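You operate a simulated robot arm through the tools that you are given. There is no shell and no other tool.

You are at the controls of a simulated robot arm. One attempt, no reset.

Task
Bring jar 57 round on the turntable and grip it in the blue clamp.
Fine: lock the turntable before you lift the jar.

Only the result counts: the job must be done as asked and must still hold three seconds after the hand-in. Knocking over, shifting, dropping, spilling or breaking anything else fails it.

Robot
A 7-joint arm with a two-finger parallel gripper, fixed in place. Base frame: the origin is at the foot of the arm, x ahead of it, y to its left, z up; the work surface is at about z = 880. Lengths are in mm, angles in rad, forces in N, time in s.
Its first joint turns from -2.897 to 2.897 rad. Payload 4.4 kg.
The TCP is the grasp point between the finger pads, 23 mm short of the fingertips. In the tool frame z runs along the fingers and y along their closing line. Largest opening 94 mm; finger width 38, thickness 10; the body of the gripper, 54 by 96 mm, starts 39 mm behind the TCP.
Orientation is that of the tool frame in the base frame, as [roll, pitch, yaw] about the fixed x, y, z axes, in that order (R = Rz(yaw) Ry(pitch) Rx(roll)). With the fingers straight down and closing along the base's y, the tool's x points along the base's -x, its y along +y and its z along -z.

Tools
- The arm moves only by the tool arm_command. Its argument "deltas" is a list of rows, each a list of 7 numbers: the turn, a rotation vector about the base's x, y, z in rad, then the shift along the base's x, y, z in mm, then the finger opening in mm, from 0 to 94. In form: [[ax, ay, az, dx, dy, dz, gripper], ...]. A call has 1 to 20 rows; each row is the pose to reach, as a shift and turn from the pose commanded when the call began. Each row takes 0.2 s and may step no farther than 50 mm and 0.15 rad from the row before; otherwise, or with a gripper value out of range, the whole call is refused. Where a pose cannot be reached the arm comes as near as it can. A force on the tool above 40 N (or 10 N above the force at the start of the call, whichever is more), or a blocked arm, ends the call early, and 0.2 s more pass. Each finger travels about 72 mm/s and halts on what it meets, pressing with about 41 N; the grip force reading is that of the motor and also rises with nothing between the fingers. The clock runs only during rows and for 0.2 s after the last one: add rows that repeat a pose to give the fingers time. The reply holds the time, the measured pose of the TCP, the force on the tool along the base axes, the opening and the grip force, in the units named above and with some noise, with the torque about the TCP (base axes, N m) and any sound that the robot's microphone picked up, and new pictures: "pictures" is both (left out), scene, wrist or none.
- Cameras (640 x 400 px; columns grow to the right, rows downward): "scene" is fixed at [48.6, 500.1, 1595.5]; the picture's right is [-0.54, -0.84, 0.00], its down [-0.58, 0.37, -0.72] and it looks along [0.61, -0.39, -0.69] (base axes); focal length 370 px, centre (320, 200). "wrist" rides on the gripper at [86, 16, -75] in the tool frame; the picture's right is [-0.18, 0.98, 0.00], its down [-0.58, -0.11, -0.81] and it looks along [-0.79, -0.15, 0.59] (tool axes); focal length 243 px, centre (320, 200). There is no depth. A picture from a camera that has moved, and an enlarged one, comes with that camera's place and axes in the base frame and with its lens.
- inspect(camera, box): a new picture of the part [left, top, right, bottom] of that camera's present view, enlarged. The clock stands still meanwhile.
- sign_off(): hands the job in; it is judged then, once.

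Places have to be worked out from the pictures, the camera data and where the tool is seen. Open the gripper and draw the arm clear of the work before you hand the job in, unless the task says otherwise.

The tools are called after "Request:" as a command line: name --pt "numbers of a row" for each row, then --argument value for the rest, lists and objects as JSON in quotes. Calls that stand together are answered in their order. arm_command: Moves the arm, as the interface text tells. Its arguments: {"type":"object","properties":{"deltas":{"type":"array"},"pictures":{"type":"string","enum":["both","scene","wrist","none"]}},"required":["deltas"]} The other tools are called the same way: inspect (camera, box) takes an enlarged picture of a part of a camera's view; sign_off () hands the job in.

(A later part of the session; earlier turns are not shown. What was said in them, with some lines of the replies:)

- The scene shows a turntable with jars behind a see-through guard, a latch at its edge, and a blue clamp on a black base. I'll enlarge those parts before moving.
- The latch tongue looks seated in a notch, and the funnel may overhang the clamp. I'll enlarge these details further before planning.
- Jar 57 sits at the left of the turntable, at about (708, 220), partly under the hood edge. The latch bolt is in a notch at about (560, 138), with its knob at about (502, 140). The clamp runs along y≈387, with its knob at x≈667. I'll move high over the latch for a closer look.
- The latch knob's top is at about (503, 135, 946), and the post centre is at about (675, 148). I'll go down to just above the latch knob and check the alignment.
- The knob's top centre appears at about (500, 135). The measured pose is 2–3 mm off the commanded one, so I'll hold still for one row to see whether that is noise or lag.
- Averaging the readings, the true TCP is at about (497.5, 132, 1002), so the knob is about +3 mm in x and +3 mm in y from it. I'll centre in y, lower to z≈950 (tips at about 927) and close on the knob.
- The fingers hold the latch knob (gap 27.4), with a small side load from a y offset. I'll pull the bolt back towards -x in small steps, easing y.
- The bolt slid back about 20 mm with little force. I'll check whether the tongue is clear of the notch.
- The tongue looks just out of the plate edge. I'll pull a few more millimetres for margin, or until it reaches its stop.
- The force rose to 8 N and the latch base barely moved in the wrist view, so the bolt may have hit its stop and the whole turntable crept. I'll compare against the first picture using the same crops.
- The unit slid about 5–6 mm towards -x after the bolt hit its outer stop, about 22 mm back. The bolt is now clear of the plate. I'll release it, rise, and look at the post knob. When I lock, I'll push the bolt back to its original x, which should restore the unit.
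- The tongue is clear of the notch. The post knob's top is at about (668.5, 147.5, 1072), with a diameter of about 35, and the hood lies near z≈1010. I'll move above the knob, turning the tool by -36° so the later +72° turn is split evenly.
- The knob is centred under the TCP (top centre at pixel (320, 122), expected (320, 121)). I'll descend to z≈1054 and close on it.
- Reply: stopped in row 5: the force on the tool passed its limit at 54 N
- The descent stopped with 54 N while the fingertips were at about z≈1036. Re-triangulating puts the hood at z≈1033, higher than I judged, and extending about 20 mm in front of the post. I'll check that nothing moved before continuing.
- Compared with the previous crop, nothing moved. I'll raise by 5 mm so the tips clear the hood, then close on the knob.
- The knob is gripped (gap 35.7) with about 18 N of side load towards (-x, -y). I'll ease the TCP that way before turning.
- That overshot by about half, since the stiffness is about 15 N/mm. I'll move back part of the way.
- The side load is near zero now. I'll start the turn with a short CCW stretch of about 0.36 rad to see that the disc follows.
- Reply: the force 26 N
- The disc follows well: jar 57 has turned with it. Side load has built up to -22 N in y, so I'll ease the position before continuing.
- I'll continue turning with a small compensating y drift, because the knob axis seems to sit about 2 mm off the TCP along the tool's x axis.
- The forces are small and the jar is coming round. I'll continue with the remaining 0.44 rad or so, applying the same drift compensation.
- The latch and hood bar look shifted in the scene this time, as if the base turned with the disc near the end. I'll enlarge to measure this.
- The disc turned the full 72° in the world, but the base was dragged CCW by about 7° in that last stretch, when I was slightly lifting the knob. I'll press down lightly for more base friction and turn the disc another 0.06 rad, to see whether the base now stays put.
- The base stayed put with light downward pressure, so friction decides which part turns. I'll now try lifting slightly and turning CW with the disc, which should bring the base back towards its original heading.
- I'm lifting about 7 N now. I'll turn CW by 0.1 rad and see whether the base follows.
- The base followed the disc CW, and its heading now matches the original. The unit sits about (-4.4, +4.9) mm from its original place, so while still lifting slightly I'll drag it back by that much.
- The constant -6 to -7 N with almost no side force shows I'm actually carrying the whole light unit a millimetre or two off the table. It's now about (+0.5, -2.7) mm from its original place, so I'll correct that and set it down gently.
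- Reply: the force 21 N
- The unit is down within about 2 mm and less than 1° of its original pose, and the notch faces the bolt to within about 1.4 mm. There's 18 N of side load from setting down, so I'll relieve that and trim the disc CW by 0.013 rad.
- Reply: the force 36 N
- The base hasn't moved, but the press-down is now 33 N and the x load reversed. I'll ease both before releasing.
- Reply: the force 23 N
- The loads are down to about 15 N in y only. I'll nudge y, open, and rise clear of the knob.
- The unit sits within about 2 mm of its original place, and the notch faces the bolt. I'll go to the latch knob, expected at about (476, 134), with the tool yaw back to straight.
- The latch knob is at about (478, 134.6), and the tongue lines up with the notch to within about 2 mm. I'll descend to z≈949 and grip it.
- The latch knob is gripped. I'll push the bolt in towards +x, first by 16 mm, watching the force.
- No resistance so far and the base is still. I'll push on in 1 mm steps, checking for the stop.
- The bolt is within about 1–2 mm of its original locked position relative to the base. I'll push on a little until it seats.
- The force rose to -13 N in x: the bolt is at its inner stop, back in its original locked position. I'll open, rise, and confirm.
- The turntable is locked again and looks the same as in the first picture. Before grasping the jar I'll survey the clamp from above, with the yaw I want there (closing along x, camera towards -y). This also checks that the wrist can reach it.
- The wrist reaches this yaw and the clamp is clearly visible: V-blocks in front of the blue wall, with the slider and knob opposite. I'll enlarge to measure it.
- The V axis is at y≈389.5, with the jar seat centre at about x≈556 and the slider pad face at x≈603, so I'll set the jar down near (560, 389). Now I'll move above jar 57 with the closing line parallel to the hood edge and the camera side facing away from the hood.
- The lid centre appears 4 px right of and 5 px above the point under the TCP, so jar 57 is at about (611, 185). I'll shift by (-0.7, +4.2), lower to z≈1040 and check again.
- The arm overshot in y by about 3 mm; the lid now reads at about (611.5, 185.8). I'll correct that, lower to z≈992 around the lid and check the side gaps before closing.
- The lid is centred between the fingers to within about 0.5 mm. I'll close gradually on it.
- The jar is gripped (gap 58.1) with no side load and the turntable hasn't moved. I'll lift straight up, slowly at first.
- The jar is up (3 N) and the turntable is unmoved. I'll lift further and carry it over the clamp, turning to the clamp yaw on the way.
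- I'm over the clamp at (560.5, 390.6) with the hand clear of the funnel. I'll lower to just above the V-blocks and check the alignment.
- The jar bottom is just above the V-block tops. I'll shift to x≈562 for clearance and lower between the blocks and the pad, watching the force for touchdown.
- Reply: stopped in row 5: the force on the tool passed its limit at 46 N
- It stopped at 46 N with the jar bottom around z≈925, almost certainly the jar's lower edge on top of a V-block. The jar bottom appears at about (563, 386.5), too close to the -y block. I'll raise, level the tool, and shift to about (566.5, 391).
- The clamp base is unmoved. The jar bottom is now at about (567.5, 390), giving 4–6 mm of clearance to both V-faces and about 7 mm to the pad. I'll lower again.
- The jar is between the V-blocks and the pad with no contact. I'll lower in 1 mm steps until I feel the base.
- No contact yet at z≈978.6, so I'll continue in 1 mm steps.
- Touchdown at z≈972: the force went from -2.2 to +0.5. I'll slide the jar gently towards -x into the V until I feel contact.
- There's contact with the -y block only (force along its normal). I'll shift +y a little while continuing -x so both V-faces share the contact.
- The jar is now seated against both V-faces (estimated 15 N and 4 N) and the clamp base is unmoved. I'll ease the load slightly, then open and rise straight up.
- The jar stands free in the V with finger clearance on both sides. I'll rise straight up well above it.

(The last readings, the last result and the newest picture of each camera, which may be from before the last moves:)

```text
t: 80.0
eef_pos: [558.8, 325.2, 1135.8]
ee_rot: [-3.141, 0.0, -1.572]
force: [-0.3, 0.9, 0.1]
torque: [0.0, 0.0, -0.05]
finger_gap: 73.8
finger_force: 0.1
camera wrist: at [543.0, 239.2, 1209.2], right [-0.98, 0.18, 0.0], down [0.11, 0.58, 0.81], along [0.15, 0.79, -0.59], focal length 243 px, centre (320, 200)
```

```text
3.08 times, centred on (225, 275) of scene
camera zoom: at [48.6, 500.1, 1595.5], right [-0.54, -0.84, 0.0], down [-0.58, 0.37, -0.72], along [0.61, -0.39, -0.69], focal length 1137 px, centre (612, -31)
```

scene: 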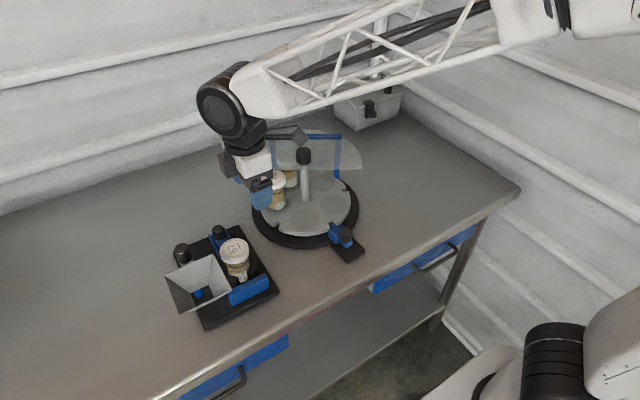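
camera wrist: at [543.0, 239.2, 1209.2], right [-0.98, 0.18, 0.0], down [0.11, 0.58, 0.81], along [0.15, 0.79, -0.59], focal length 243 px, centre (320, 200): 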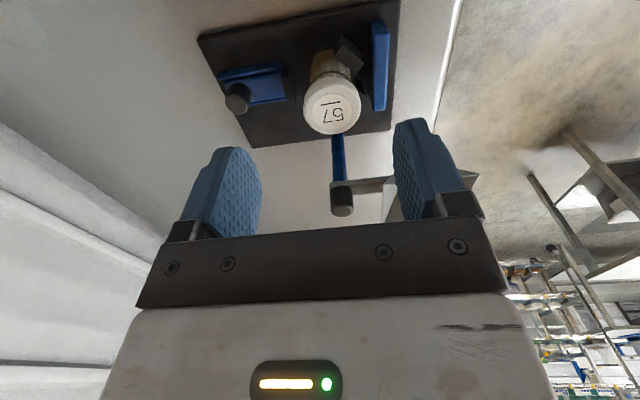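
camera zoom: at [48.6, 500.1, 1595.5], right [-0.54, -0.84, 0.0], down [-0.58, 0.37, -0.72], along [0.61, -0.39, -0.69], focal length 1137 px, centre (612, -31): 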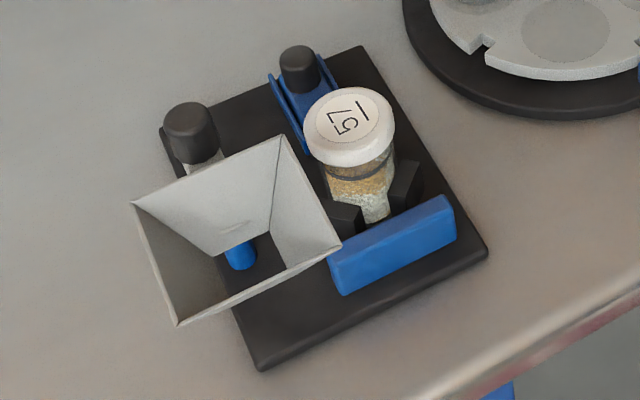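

Jar 57 stands in the V, upright. The clamp knob is at about (672, 388), top z≈940. I'll move above it with the same yaw (closing along x, camera side towards -y) so the hand stays clear of the jar and funnel.

Request:
arm_command --pt "0 0 0 30 16 0 66" --pt "0 0 0 60 32 0 66" --pt "0 0 0 90 48 0 66" --pt "0 0 0 113 63 -10 66" --pt "0 0 0 113 63 -50 66" --pt "0 0 0 113 63 -90 66" --pt "0 0 0 113 63 -125 66" --pt "0 0 0 113 63 -125 66"

Request:
inspect --camera "wrist" --box '[220, 20, 460, 200]'

Request:
inspect --camera "scene" --box '[150, 180, 300, 310]'

```text
t: 81.8
eef_pos: [672.7, 391.9, 1012.1]
ee_rot: [3.141, 0.001, -1.57]
force: [0.3, 0.1, 0.7]
torque: [0.0, 0.03, -0.01]
finger_gap: 66.1
finger_force: 0.2
camera wrist: at [656.4, 304.6, 1086.5], right [-0.98, 0.18, 0.0], down [0.11, 0.58, 0.81], along [0.15, 0.79, -0.59], focal length 243 px, centre (320, 200)
```

scene: 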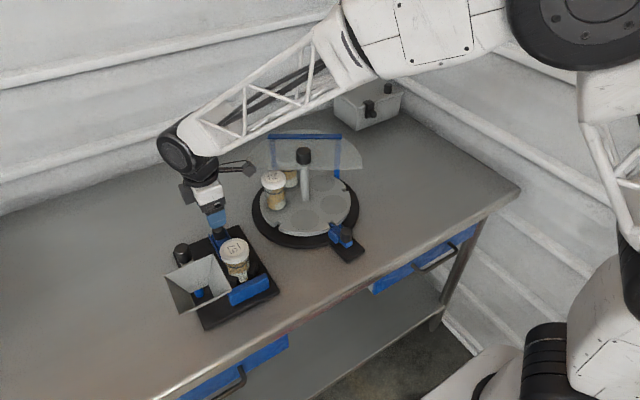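
wrist: 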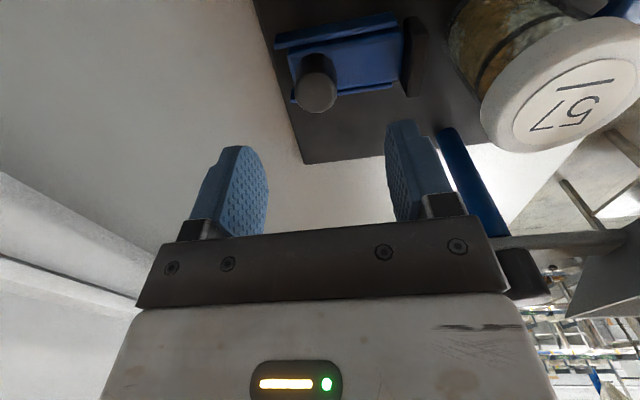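

```text
2.22 times, centred on (340, 110) of wrist
camera zoom: at [656.4, 304.6, 1086.5], right [-0.98, 0.18, 0.0], down [0.11, 0.58, 0.81], along [0.15, 0.79, -0.59], focal length 539 px, centre (276, 400)
```

zoom: 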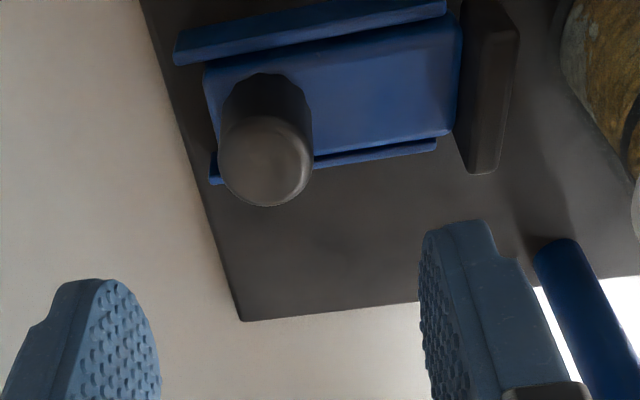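

```text
3.08 times, centred on (225, 245) of scene
camera zoom: at [48.6, 500.1, 1595.5], right [-0.54, -0.84, 0.0], down [-0.58, 0.37, -0.72], along [0.61, -0.39, -0.69], focal length 1137 px, centre (612, 62)
```

zoom: 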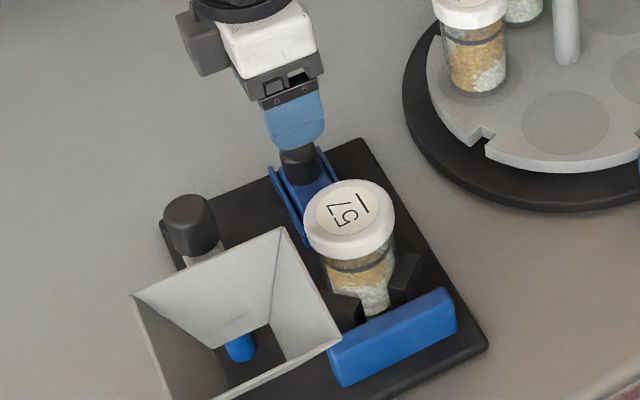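

The knob reads at about (675, 388). I'll shift by (+2.2, -3.7), descend to z≈947 (tips at about 924) and close on it.

Request:
arm_command --pt "0 0 0 2.2 -3.7 -15 66" --pt "0 0 0 2.2 -3.7 -35 66" --pt "0 0 0 2.2 -3.7 -50 66" --pt "0 0 0 2.2 -3.7 -60 66" --pt "0 0 0 2.2 -3.7 -65 66" --pt "0 0 0 2.2 -3.7 -65 50" --pt "0 0 0 2.2 -3.7 -65 38" --pt "0 0 0 2.2 -3.7 -65 30" --pt "0 0 0 2.2 -3.7 -65 20" --pt "0 0 0 2.2 -3.7 -65 20"

Request:
inspect --camera "wrist" --box '[220, 20, 460, 240]'

```text
t: 84.0
eef_pos: [672.5, 389.1, 943.7]
ee_rot: [-3.141, 0.0, -1.572]
force: [2.2, 1.7, 0.5]
torque: [0.06, 0.39, 0.01]
finger_gap: 27.6
finger_force: 41.0
camera wrist: at [656.3, 301.3, 1018.3], right [-0.98, 0.18, 0.0], down [0.11, 0.58, 0.81], along [0.15, 0.79, -0.59], focal length 243 px, centre (320, 200)
```

scene: 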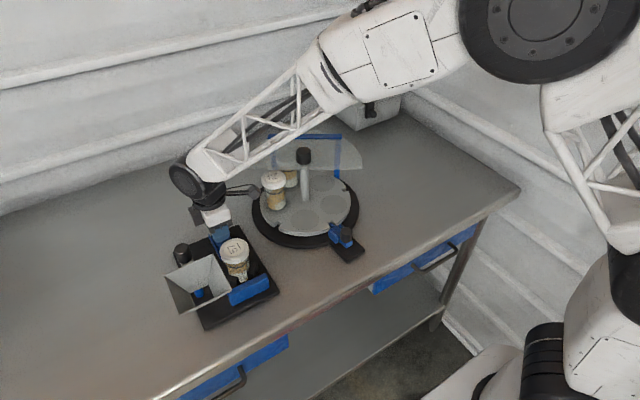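
wrist: 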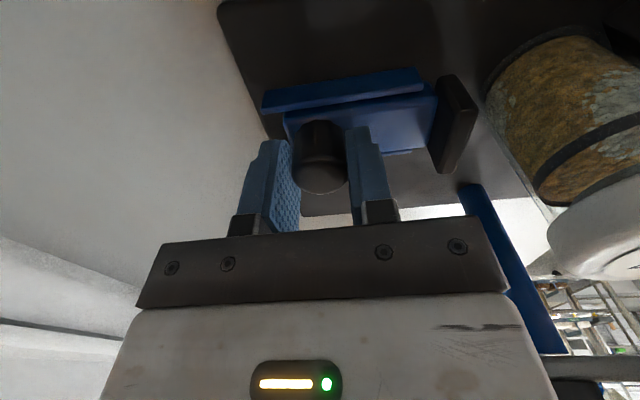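

```text
1.82 times, centred on (340, 130) of wrist
camera zoom: at [656.3, 301.3, 1018.3], right [-0.98, 0.18, 0.0], down [0.11, 0.58, 0.81], along [0.15, 0.79, -0.59], focal length 441 px, centre (284, 327)
```

zoom: 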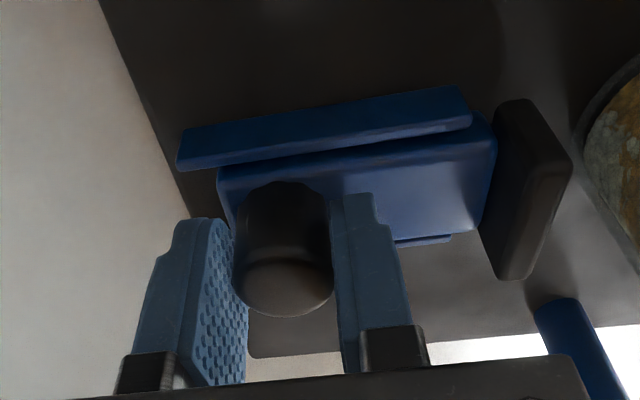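

The knob is gripped (gap 27.6) with no significant load. I'll slide it -x by 10 mm first.

Request:
arm_command --pt "0 0 0 -2 0 0 20" --pt "0 0 0 -4 0 0 20" --pt "0 0 0 -6 0 0 20" --pt "0 0 0 -8 0 0 20" --pt "0 0 0 -10 0 0 20" --pt "0 0 0 -10 0 0 20"

Request:
inspect --camera "wrist" --box '[220, 20, 560, 240]'

Request:
inspect --camera "scene" --box '[150, 210, 300, 340]'

```text
t: 85.5
eef_pos: [662.0, 387.1, 946.0]
ee_rot: [-3.141, 0.0, -1.572]
force: [-0.4, -1.3, -0.2]
torque: [-0.23, -0.9, 0.21]
finger_gap: 27.5
finger_force: 41.0
camera wrist: at [646.8, 299.4, 1019.1], right [-0.98, 0.18, 0.0], down [0.11, 0.58, 0.81], along [0.15, 0.79, -0.59], focal length 243 px, centre (320, 200)
```

scene: 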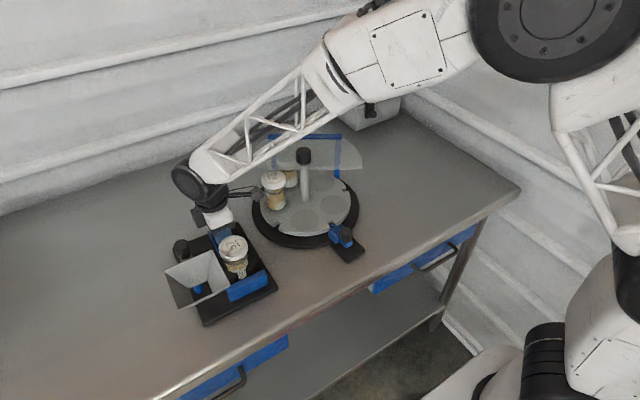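
wrist: 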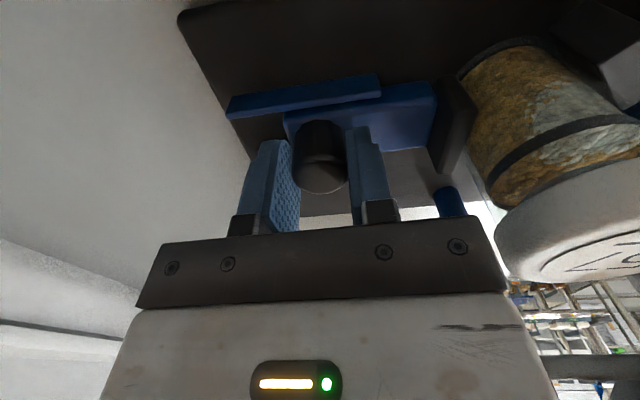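

```text
1.82 times, centred on (390, 130) of wrist
camera zoom: at [646.8, 299.4, 1019.1], right [-0.98, 0.18, 0.0], down [0.11, 0.58, 0.81], along [0.15, 0.79, -0.59], focal length 441 px, centre (193, 327)
```

zoom: 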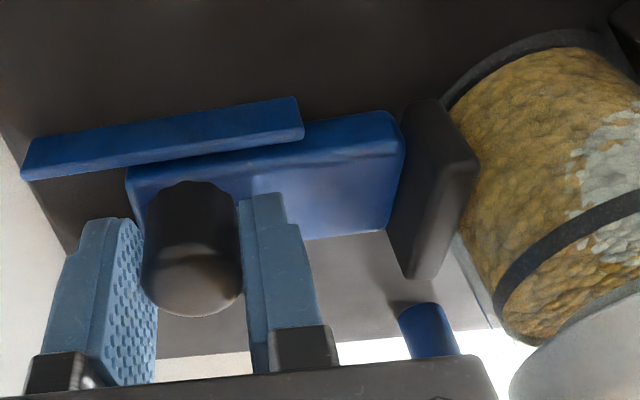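

```text
3.08 times, centred on (225, 275) of scene
camera zoom: at [48.6, 500.1, 1595.5], right [-0.54, -0.84, 0.0], down [-0.58, 0.37, -0.72], along [0.61, -0.39, -0.69], focal length 1137 px, centre (612, -31)
```

zoom: 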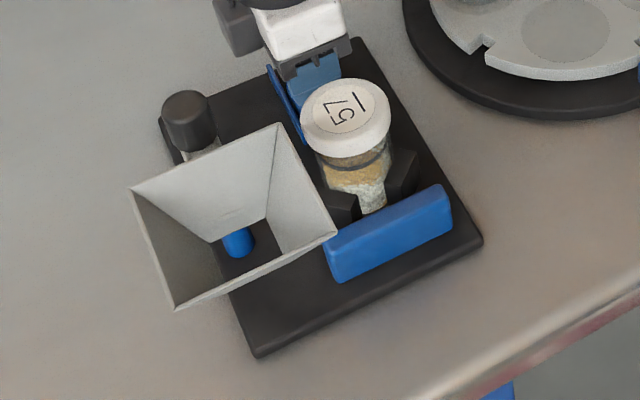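

The slider followed, but the clamp base itself has moved about 10 mm towards +x (its corners shifted up in the scene), as if a toggle or spring snapped the clamp shut and pulled the base towards the held knob. I'll look closely before correcting.

Request:
inspect --camera "scene" --box '[195, 200, 285, 290]'

Request:
inspect --camera "wrist" --box '[380, 0, 640, 200]'

Request:
inspect --camera "scene" --box '[230, 120, 390, 270]'

```text
4.44 times, centred on (240, 245) of scene
camera zoom: at [48.6, 500.1, 1595.5], right [-0.54, -0.84, 0.0], down [-0.58, 0.37, -0.72], along [0.61, -0.39, -0.69], focal length 1643 px, centre (676, 0)
```

zoom: 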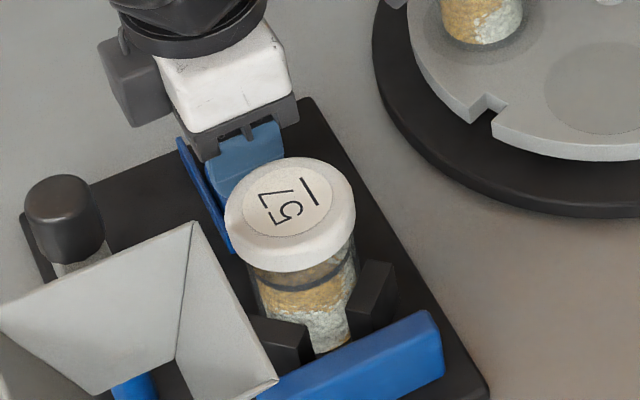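

```text
2.00 times, centred on (510, 100) of wrist
camera zoom: at [646.8, 299.4, 1019.1], right [-0.98, 0.18, 0.0], down [0.11, 0.58, 0.81], along [0.15, 0.79, -0.59], focal length 485 px, centre (-60, 400)
```

zoom: 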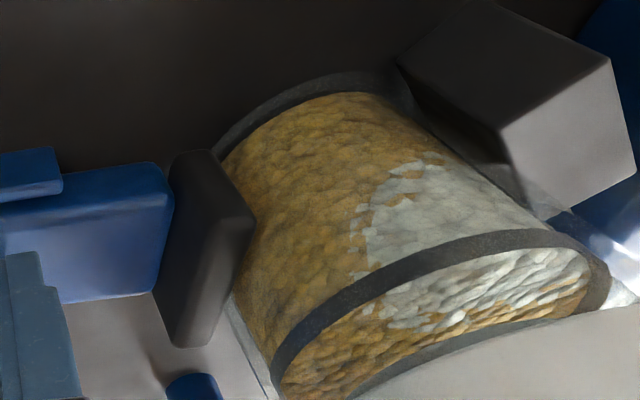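

```text
2.67 times, centred on (310, 195) of scene
camera zoom: at [48.6, 500.1, 1595.5], right [-0.54, -0.84, 0.0], down [-0.58, 0.37, -0.72], along [0.61, -0.39, -0.69], focal length 986 px, centre (347, 213)
```

zoom: 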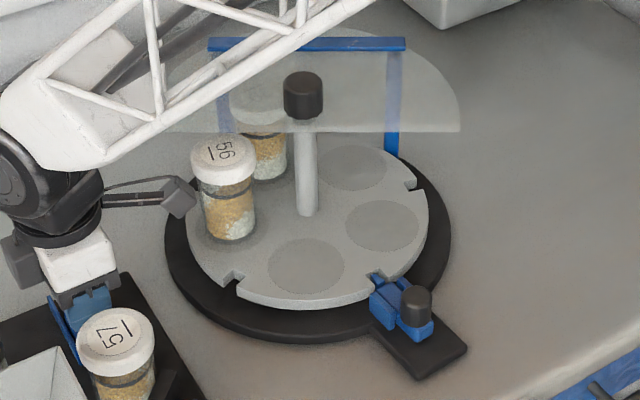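

The pad is now against the jar and the jar is in the V, so the clamp has closed on it. The base sits about (+9, -2.5) mm from where it was. Pushing the knob further -x should carry the closed clamp back as a unit, so I'll try 4 mm and compare.

Request:
arm_command --pt "0 0 0 -1 0.3 0 20" --pt "0 0 0 -2 0.6 0 20" --pt "0 0 0 -3 0.9 0 20" --pt "0 0 0 -4 1.2 0 20" --pt "0 0 0 -4 1.2 0 20"

Request:
inspect --camera "scene" --box '[150, 210, 300, 340]'

Request:
inspect --camera "wrist" --box '[220, 20, 560, 240]'

```text
t: 86.7
eef_pos: [659.5, 388.5, 947.1]
ee_rot: [-3.141, -0.002, -1.571]
force: [4.1, -3.1, -0.2]
torque: [0.07, -0.47, 0.12]
finger_gap: 27.6
finger_force: 40.7
camera wrist: at [643.6, 301.3, 1019.8], right [-0.98, 0.18, 0.0], down [0.11, 0.58, 0.81], along [0.15, 0.79, -0.59], focal length 243 px, centre (320, 200)
```

scene: 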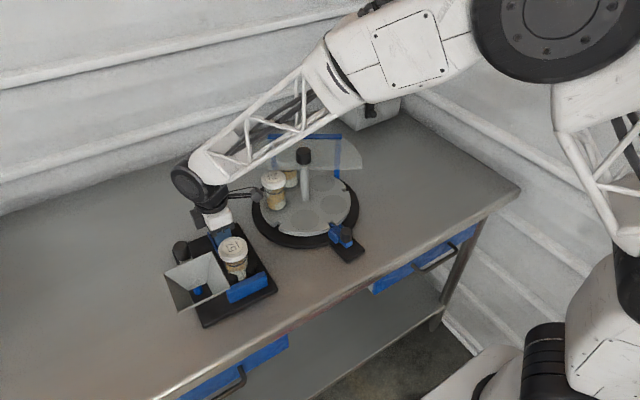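
wrist: 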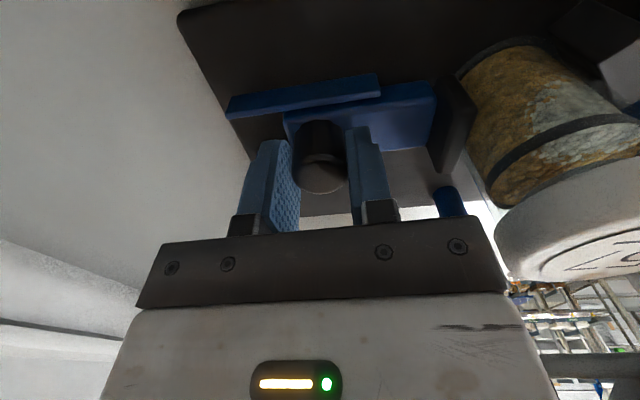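

```text
3.08 times, centred on (225, 275) of scene
camera zoom: at [48.6, 500.1, 1595.5], right [-0.54, -0.84, 0.0], down [-0.58, 0.37, -0.72], along [0.61, -0.39, -0.69], focal length 1137 px, centre (612, -31)
```

zoom: 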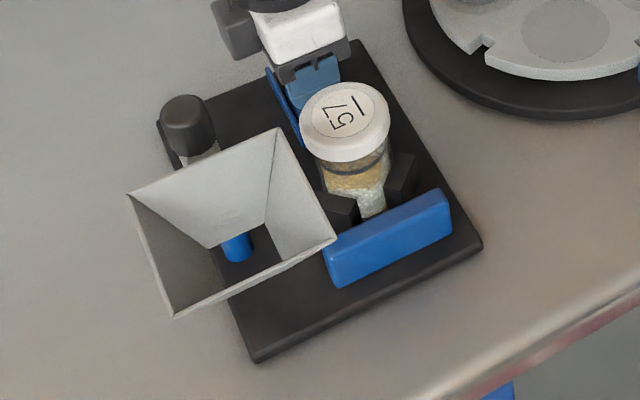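

```text
1.82 times, centred on (390, 130) of wrist
camera zoom: at [643.6, 301.3, 1019.8], right [-0.98, 0.18, 0.0], down [0.11, 0.58, 0.81], along [0.15, 0.79, -0.59], focal length 441 px, centre (193, 327)
```

zoom: 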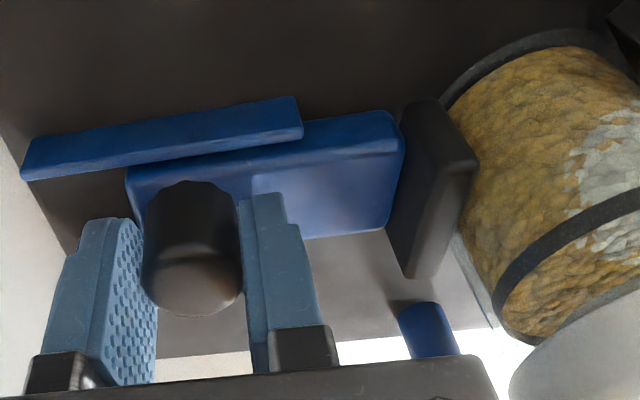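

The closed clamp moves as one with only about 5 N. By the corners it still needs about -8 mm in x and +1.5 mm in y, so I'll continue.

Request:
arm_command --pt "0 0 0 -1.5 0.3 0 20" --pt "0 0 0 -3 0.6 0 20" --pt "0 0 0 -4.5 0.9 0 20" --pt "0 0 0 -6 1.2 0 20" --pt "0 0 0 -6 1.2 0 20"

Request:
inspect --camera "scene" --box '[150, 210, 300, 340]'

Request:
inspect --camera "wrist" --box '[220, 20, 560, 240]'

```text
t: 87.8
eef_pos: [653.7, 389.2, 946.9]
ee_rot: [3.141, 0.002, -1.572]
force: [4.2, -2.1, -0.5]
torque: [-0.03, -0.49, -0.02]
finger_gap: 27.5
finger_force: 40.9
camera wrist: at [637.0, 302.0, 1020.5], right [-0.98, 0.18, 0.0], down [0.11, 0.58, 0.81], along [0.15, 0.79, -0.59], focal length 243 px, centre (320, 200)
```

scene: 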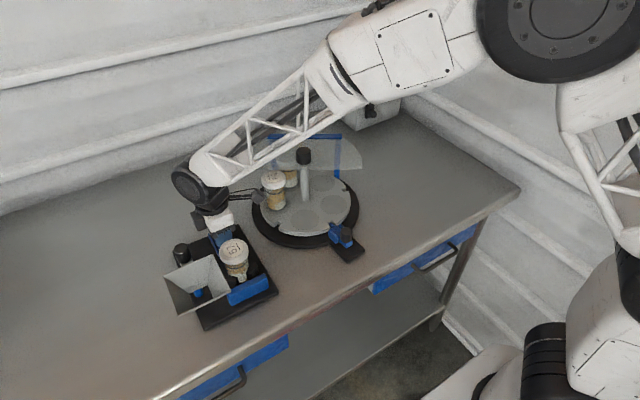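
wrist: 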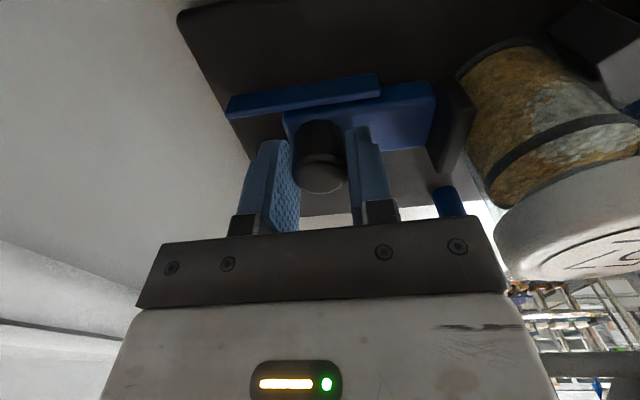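

```text
3.08 times, centred on (225, 275) of scene
camera zoom: at [48.6, 500.1, 1595.5], right [-0.54, -0.84, 0.0], down [-0.58, 0.37, -0.72], along [0.61, -0.39, -0.69], focal length 1137 px, centre (612, -31)
```

zoom: 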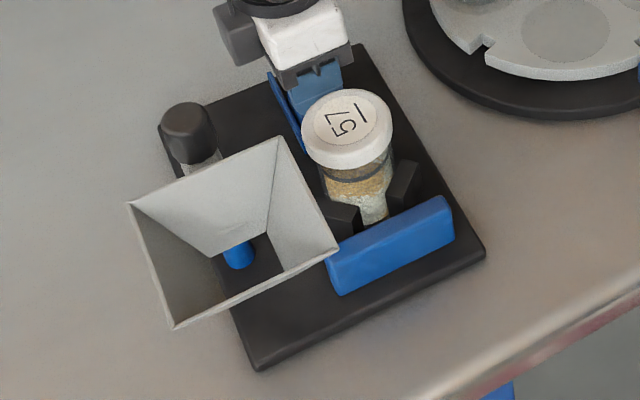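

```text
1.82 times, centred on (390, 130) of wrist
camera zoom: at [637.0, 302.0, 1020.5], right [-0.98, 0.18, 0.0], down [0.11, 0.58, 0.81], along [0.15, 0.79, -0.59], focal length 441 px, centre (193, 327)
```

zoom: 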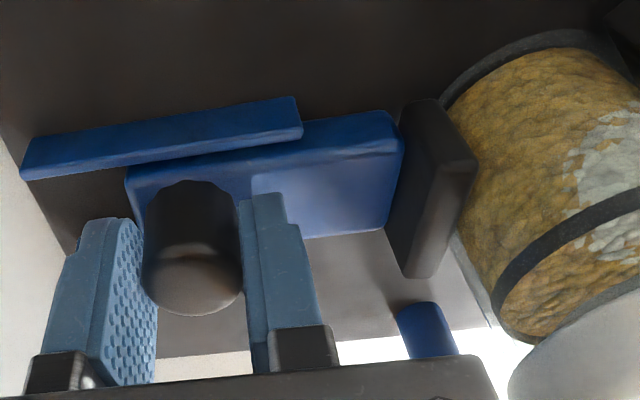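

The base is back within about 2.5 mm of its original place, and the slider, pad and jar haven't changed relative to each other. I'll trim y by -1.5, then open the fingers and see whether the clamp stays closed.

Request:
arm_command --pt "0 0 0 0 -0.8 0 20" --pt "0 0 0 0 -1.6 0 20" --pt "0 0 0 0 -1.6 0 20" --pictures "none"

Request:
inspect --camera "scene" --box '[150, 210, 300, 340]'

```text
t: 88.7
eef_pos: [652.1, 387.2, 946.3]
ee_rot: [3.141, 0.0, -1.572]
force: [-3.1, 2.0, -0.1]
torque: [0.03, -0.47, -0.12]
finger_gap: 27.6
finger_force: 40.7
```

```text
3.08 times, centred on (225, 275) of scene
camera zoom: at [48.6, 500.1, 1595.5], right [-0.54, -0.84, 0.0], down [-0.58, 0.37, -0.72], along [0.61, -0.39, -0.69], focal length 1137 px, centre (612, -31)
```

zoom: 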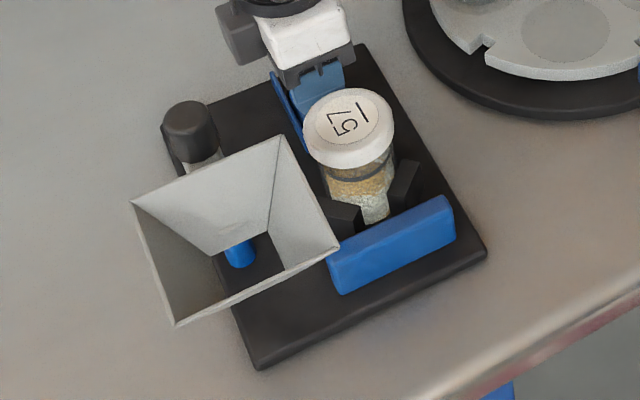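

The clamp base now matches the original picture to within about 1 mm. I'll open the fingers and check that the clamp stays closed.

Request:
arm_command --pt "0 0 0 0 0 0 30" --pt "0 0 0 0 0 0 38" --pt "0 0 0 0 0 0 48" --pt "0 0 0 0 0 0 54" --pt "0 0 0 0 0 0 54"

Request:
inspect --camera "wrist" --box '[220, 20, 560, 240]'

Request:
inspect --camera "scene" --box '[150, 210, 300, 340]'

```text
t: 89.8
eef_pos: [653.5, 387.4, 946.9]
ee_rot: [-3.141, -0.001, -1.569]
force: [0.0, 0.3, 0.3]
torque: [0.02, -0.02, 0.01]
finger_gap: 54.2
finger_force: 0.1
camera wrist: at [637.2, 300.4, 1020.6], right [-0.98, 0.18, 0.0], down [0.11, 0.58, 0.81], along [0.15, 0.79, -0.59], focal length 243 px, centre (320, 200)
```

scene: 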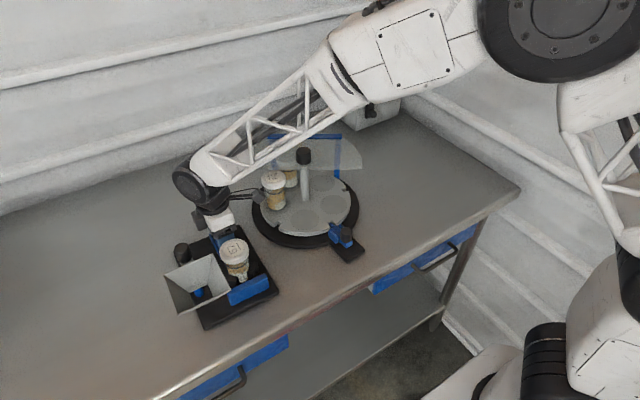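
wrist: 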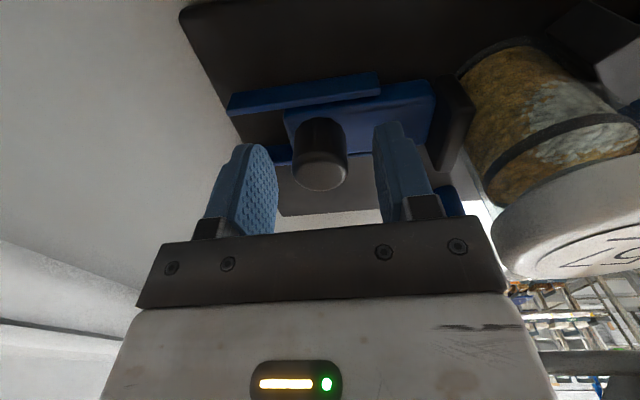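

```text
1.82 times, centred on (390, 130) of wrist
camera zoom: at [637.2, 300.4, 1020.6], right [-0.98, 0.18, 0.0], down [0.11, 0.58, 0.81], along [0.15, 0.79, -0.59], focal length 441 px, centre (193, 327)
```

zoom: 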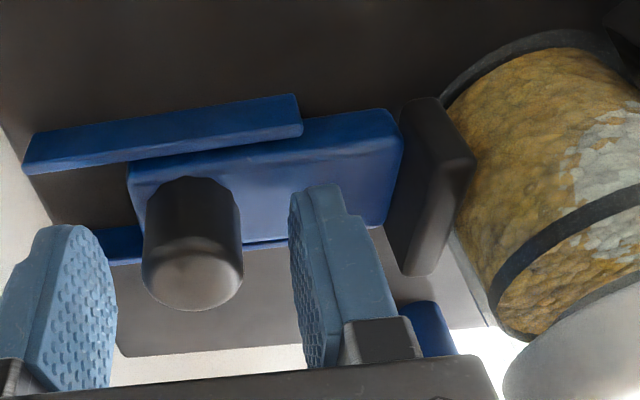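

```text
3.08 times, centred on (225, 275) of scene
camera zoom: at [48.6, 500.1, 1595.5], right [-0.54, -0.84, 0.0], down [-0.58, 0.37, -0.72], along [0.61, -0.39, -0.69], focal length 1137 px, centre (612, -31)
```

zoom: 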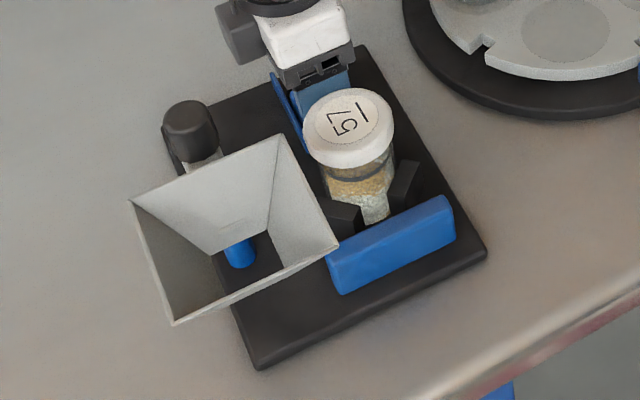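

With the fingers open, the pad stays against the jar and the base holds its place. I'll rise and take a side-on look at the pad–jar contact.

Request:
arm_command --pt "0 0 0 0 0 8 54" --pt "0 0 0 0 0 25 54" --pt "0 0 0 0 0 60 54" --pt "0 0 0 0 0 100 54" --pt "0 0 0 -10 -20 130 54" --pt "0 0 0 -25 -50 140 54" --pt "0 0 0 -42 -87 140 54" --pt "0 0 0 -42 -87 114 54" --pt "0 0 0 -42 -87 114 54"

Request:
inspect --camera "wrist" --box '[270, 60, 450, 180]'

Request:
inspect --camera "scene" --box '[150, 210, 300, 340]'

Request:
inspect --camera "scene" --box '[310, 210, 374, 265]'

```text
t: 91.8
eef_pos: [611.8, 301.6, 1060.7]
ee_rot: [3.141, 0.002, -1.572]
force: [-0.6, 0.6, 0.0]
torque: [0.0, 0.0, -0.03]
finger_gap: 53.9
finger_force: 0.0
camera wrist: at [595.8, 215.3, 1134.6], right [-0.98, 0.18, 0.0], down [0.11, 0.58, 0.81], along [0.15, 0.79, -0.59], focal length 243 px, centre (320, 200)
```

scene: 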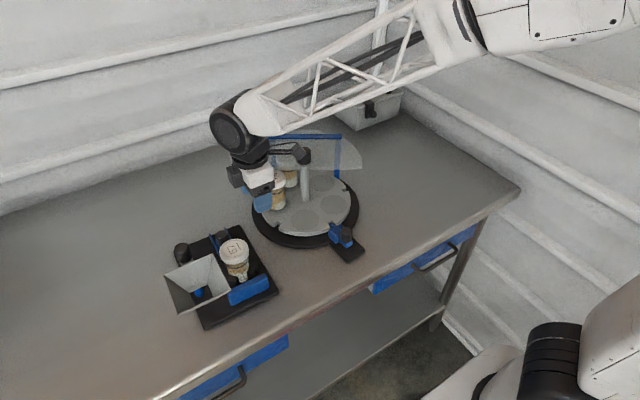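
wrist: 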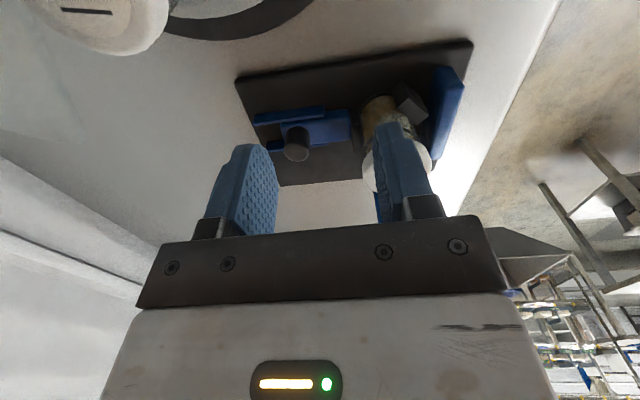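

```text
3.33 times, centred on (360, 120) of wrist
camera zoom: at [595.8, 215.3, 1134.6], right [-0.98, 0.18, 0.0], down [0.11, 0.58, 0.81], along [0.15, 0.79, -0.59], focal length 809 px, centre (187, 467)
```

zoom: 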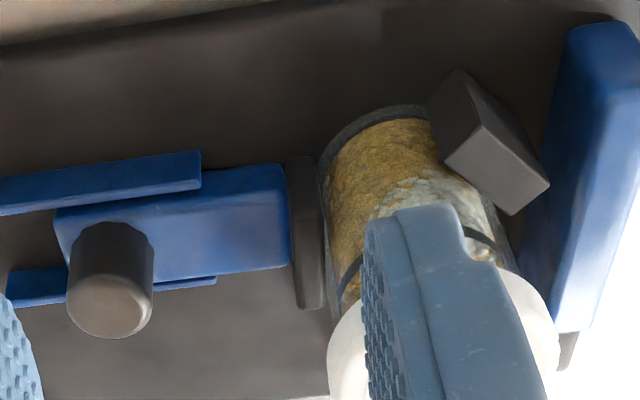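

```text
3.08 times, centred on (225, 275) of scene
camera zoom: at [48.6, 500.1, 1595.5], right [-0.54, -0.84, 0.0], down [-0.58, 0.37, -0.72], along [0.61, -0.39, -0.69], focal length 1137 px, centre (612, -31)
```

zoom: 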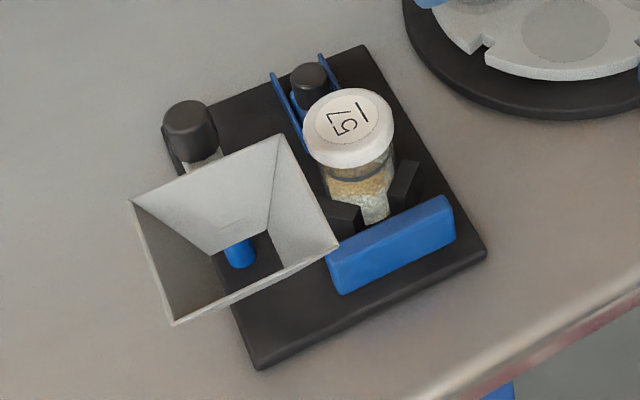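

```text
7.27 times, centred on (342, 238) of scene
camera zoom: at [48.6, 500.1, 1595.5], right [-0.54, -0.84, 0.0], down [-0.58, 0.37, -0.72], along [0.61, -0.39, -0.69], focal length 2688 px, centre (160, -73)
```

zoom: 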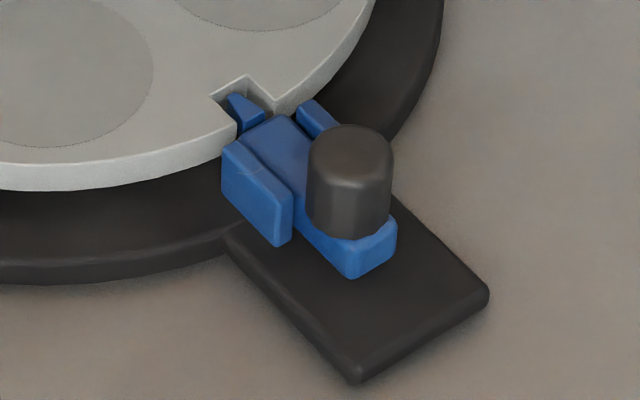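

The pad presses on the jar with no gap, the jar sits in both V-faces, and the latch bolt is still locked in its notch. I'll open the gripper fully and draw the arm up and clear.

Request:
arm_command --pt "0 0 0 0 0 30 70" --pt "0 0 0 0 0 70 94" --pt "0 0 0 -10 0 115 94" --pt "0 0 0 -30 -5 155 94" --pt "0 0 0 -60 -15 185 94" --pt "0 0 0 -95 -30 200 94" --pt "0 0 0 -130 -50 200 94" --pt "0 0 0 -160 -70 200 94" --pt "0 0 0 -180 -80 200 94" --pt "0 0 0 -180 -80 200 94"

Request:
inspect --camera "scene" --box '[230, 120, 390, 270]'

Request:
inspect --camera "scene" --box '[150, 210, 300, 340]'

Request:
inspect --camera "scene" --box '[195, 215, 275, 295]'

```text
t: 94.0
eef_pos: [431.6, 218.0, 1259.1]
ee_rot: [3.141, 0.001, -1.571]
force: [0.0, -0.1, 0.4]
torque: [-0.02, -0.02, -0.02]
finger_gap: 93.8
finger_force: 0.2
camera wrist: at [415.5, 131.5, 1333.9], right [-0.98, 0.18, 0.0], down [0.11, 0.58, 0.81], along [0.15, 0.79, -0.59], focal length 243 px, centre (320, 200)
```

scene: 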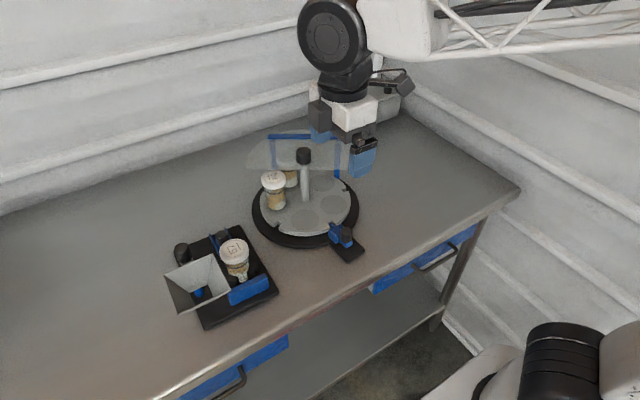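
wrist: 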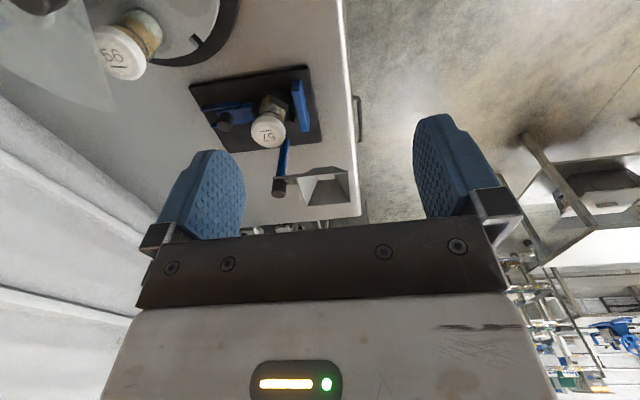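

```text
2.67 times, centred on (310, 195) of scene
camera zoom: at [48.6, 500.1, 1595.5], right [-0.54, -0.84, 0.0], down [-0.58, 0.37, -0.72], along [0.61, -0.39, -0.69], focal length 986 px, centre (347, 213)
```

zoom: 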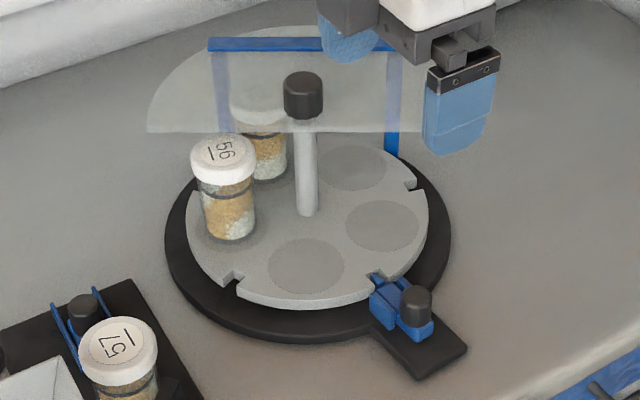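

```text
3.08 times, centred on (225, 275) of scene
camera zoom: at [48.6, 500.1, 1595.5], right [-0.54, -0.84, 0.0], down [-0.58, 0.37, -0.72], along [0.61, -0.39, -0.69], focal length 1137 px, centre (612, -31)
```

zoom: 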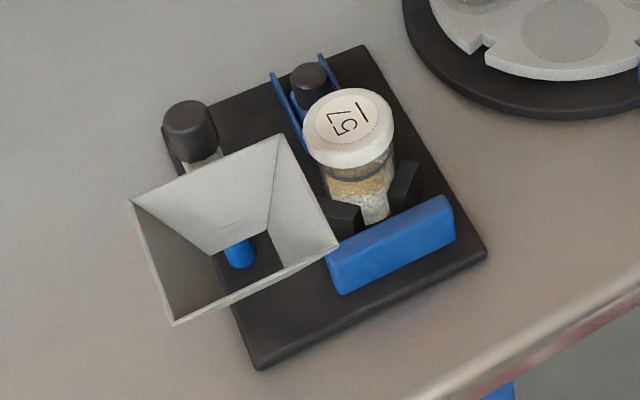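

```text
5.00 times, centred on (235, 255) of scene
camera zoom: at [48.6, 500.1, 1595.5], right [-0.54, -0.84, 0.0], down [-0.58, 0.37, -0.72], along [0.61, -0.39, -0.69], focal length 1848 px, centre (745, -75)
```

zoom: 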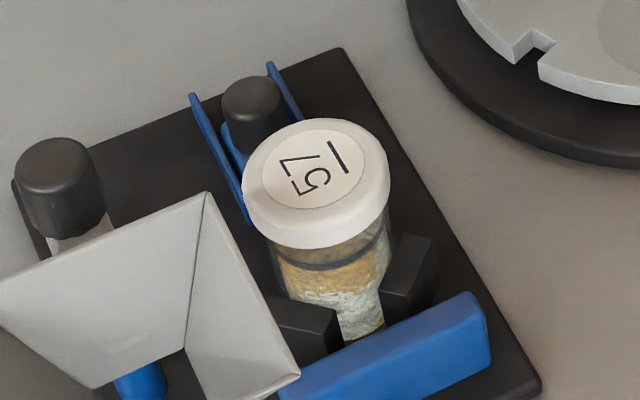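

Jar 57 is upright in the clamp's V with the pad closed on it. The turntable is bolted in its notch, and jars 56 and 29 still stand in their pockets. The gripper is open and the arm is clear, so I'm handing in.

Request:
sign_off

```text
The job is handed in.
```

I brought jar 57 round, locked the turntable, and only then lifted the jar. It is now gripped in the blue clamp and the job is handed in. In the last pictures it stood upright against both V-blocks with the pad closed on it, and it hadn't moved in the four seconds after I let go. I don't have the judging result.

Things that went off plan:

- **Turntable moved:** the whole unit slid about 6 mm when the latch reached its stop. Later I accidentally lifted it a millimetre or two while turning, which also swung the base a few degrees. I put it back to within about 2 mm, and the bolt is seated in its notch again.
- **Clamp base moved:** when the clamp closed, its base jumped about 10 mm. I pushed it back to within about 2 mm.
- **Funnel:** it ended up turned very slightly on its post, about 2–3 mm at the rim, and I left it that way.
- **Contacts:** the fingers pressed on the clear hood once (54 N), and the jar touched a V-block once on the way down (46 N). I saw no damage or movement from either.

Jars 56 and 29 stayed in their pockets throughout. The gripper is open and the arm is clear of the work.
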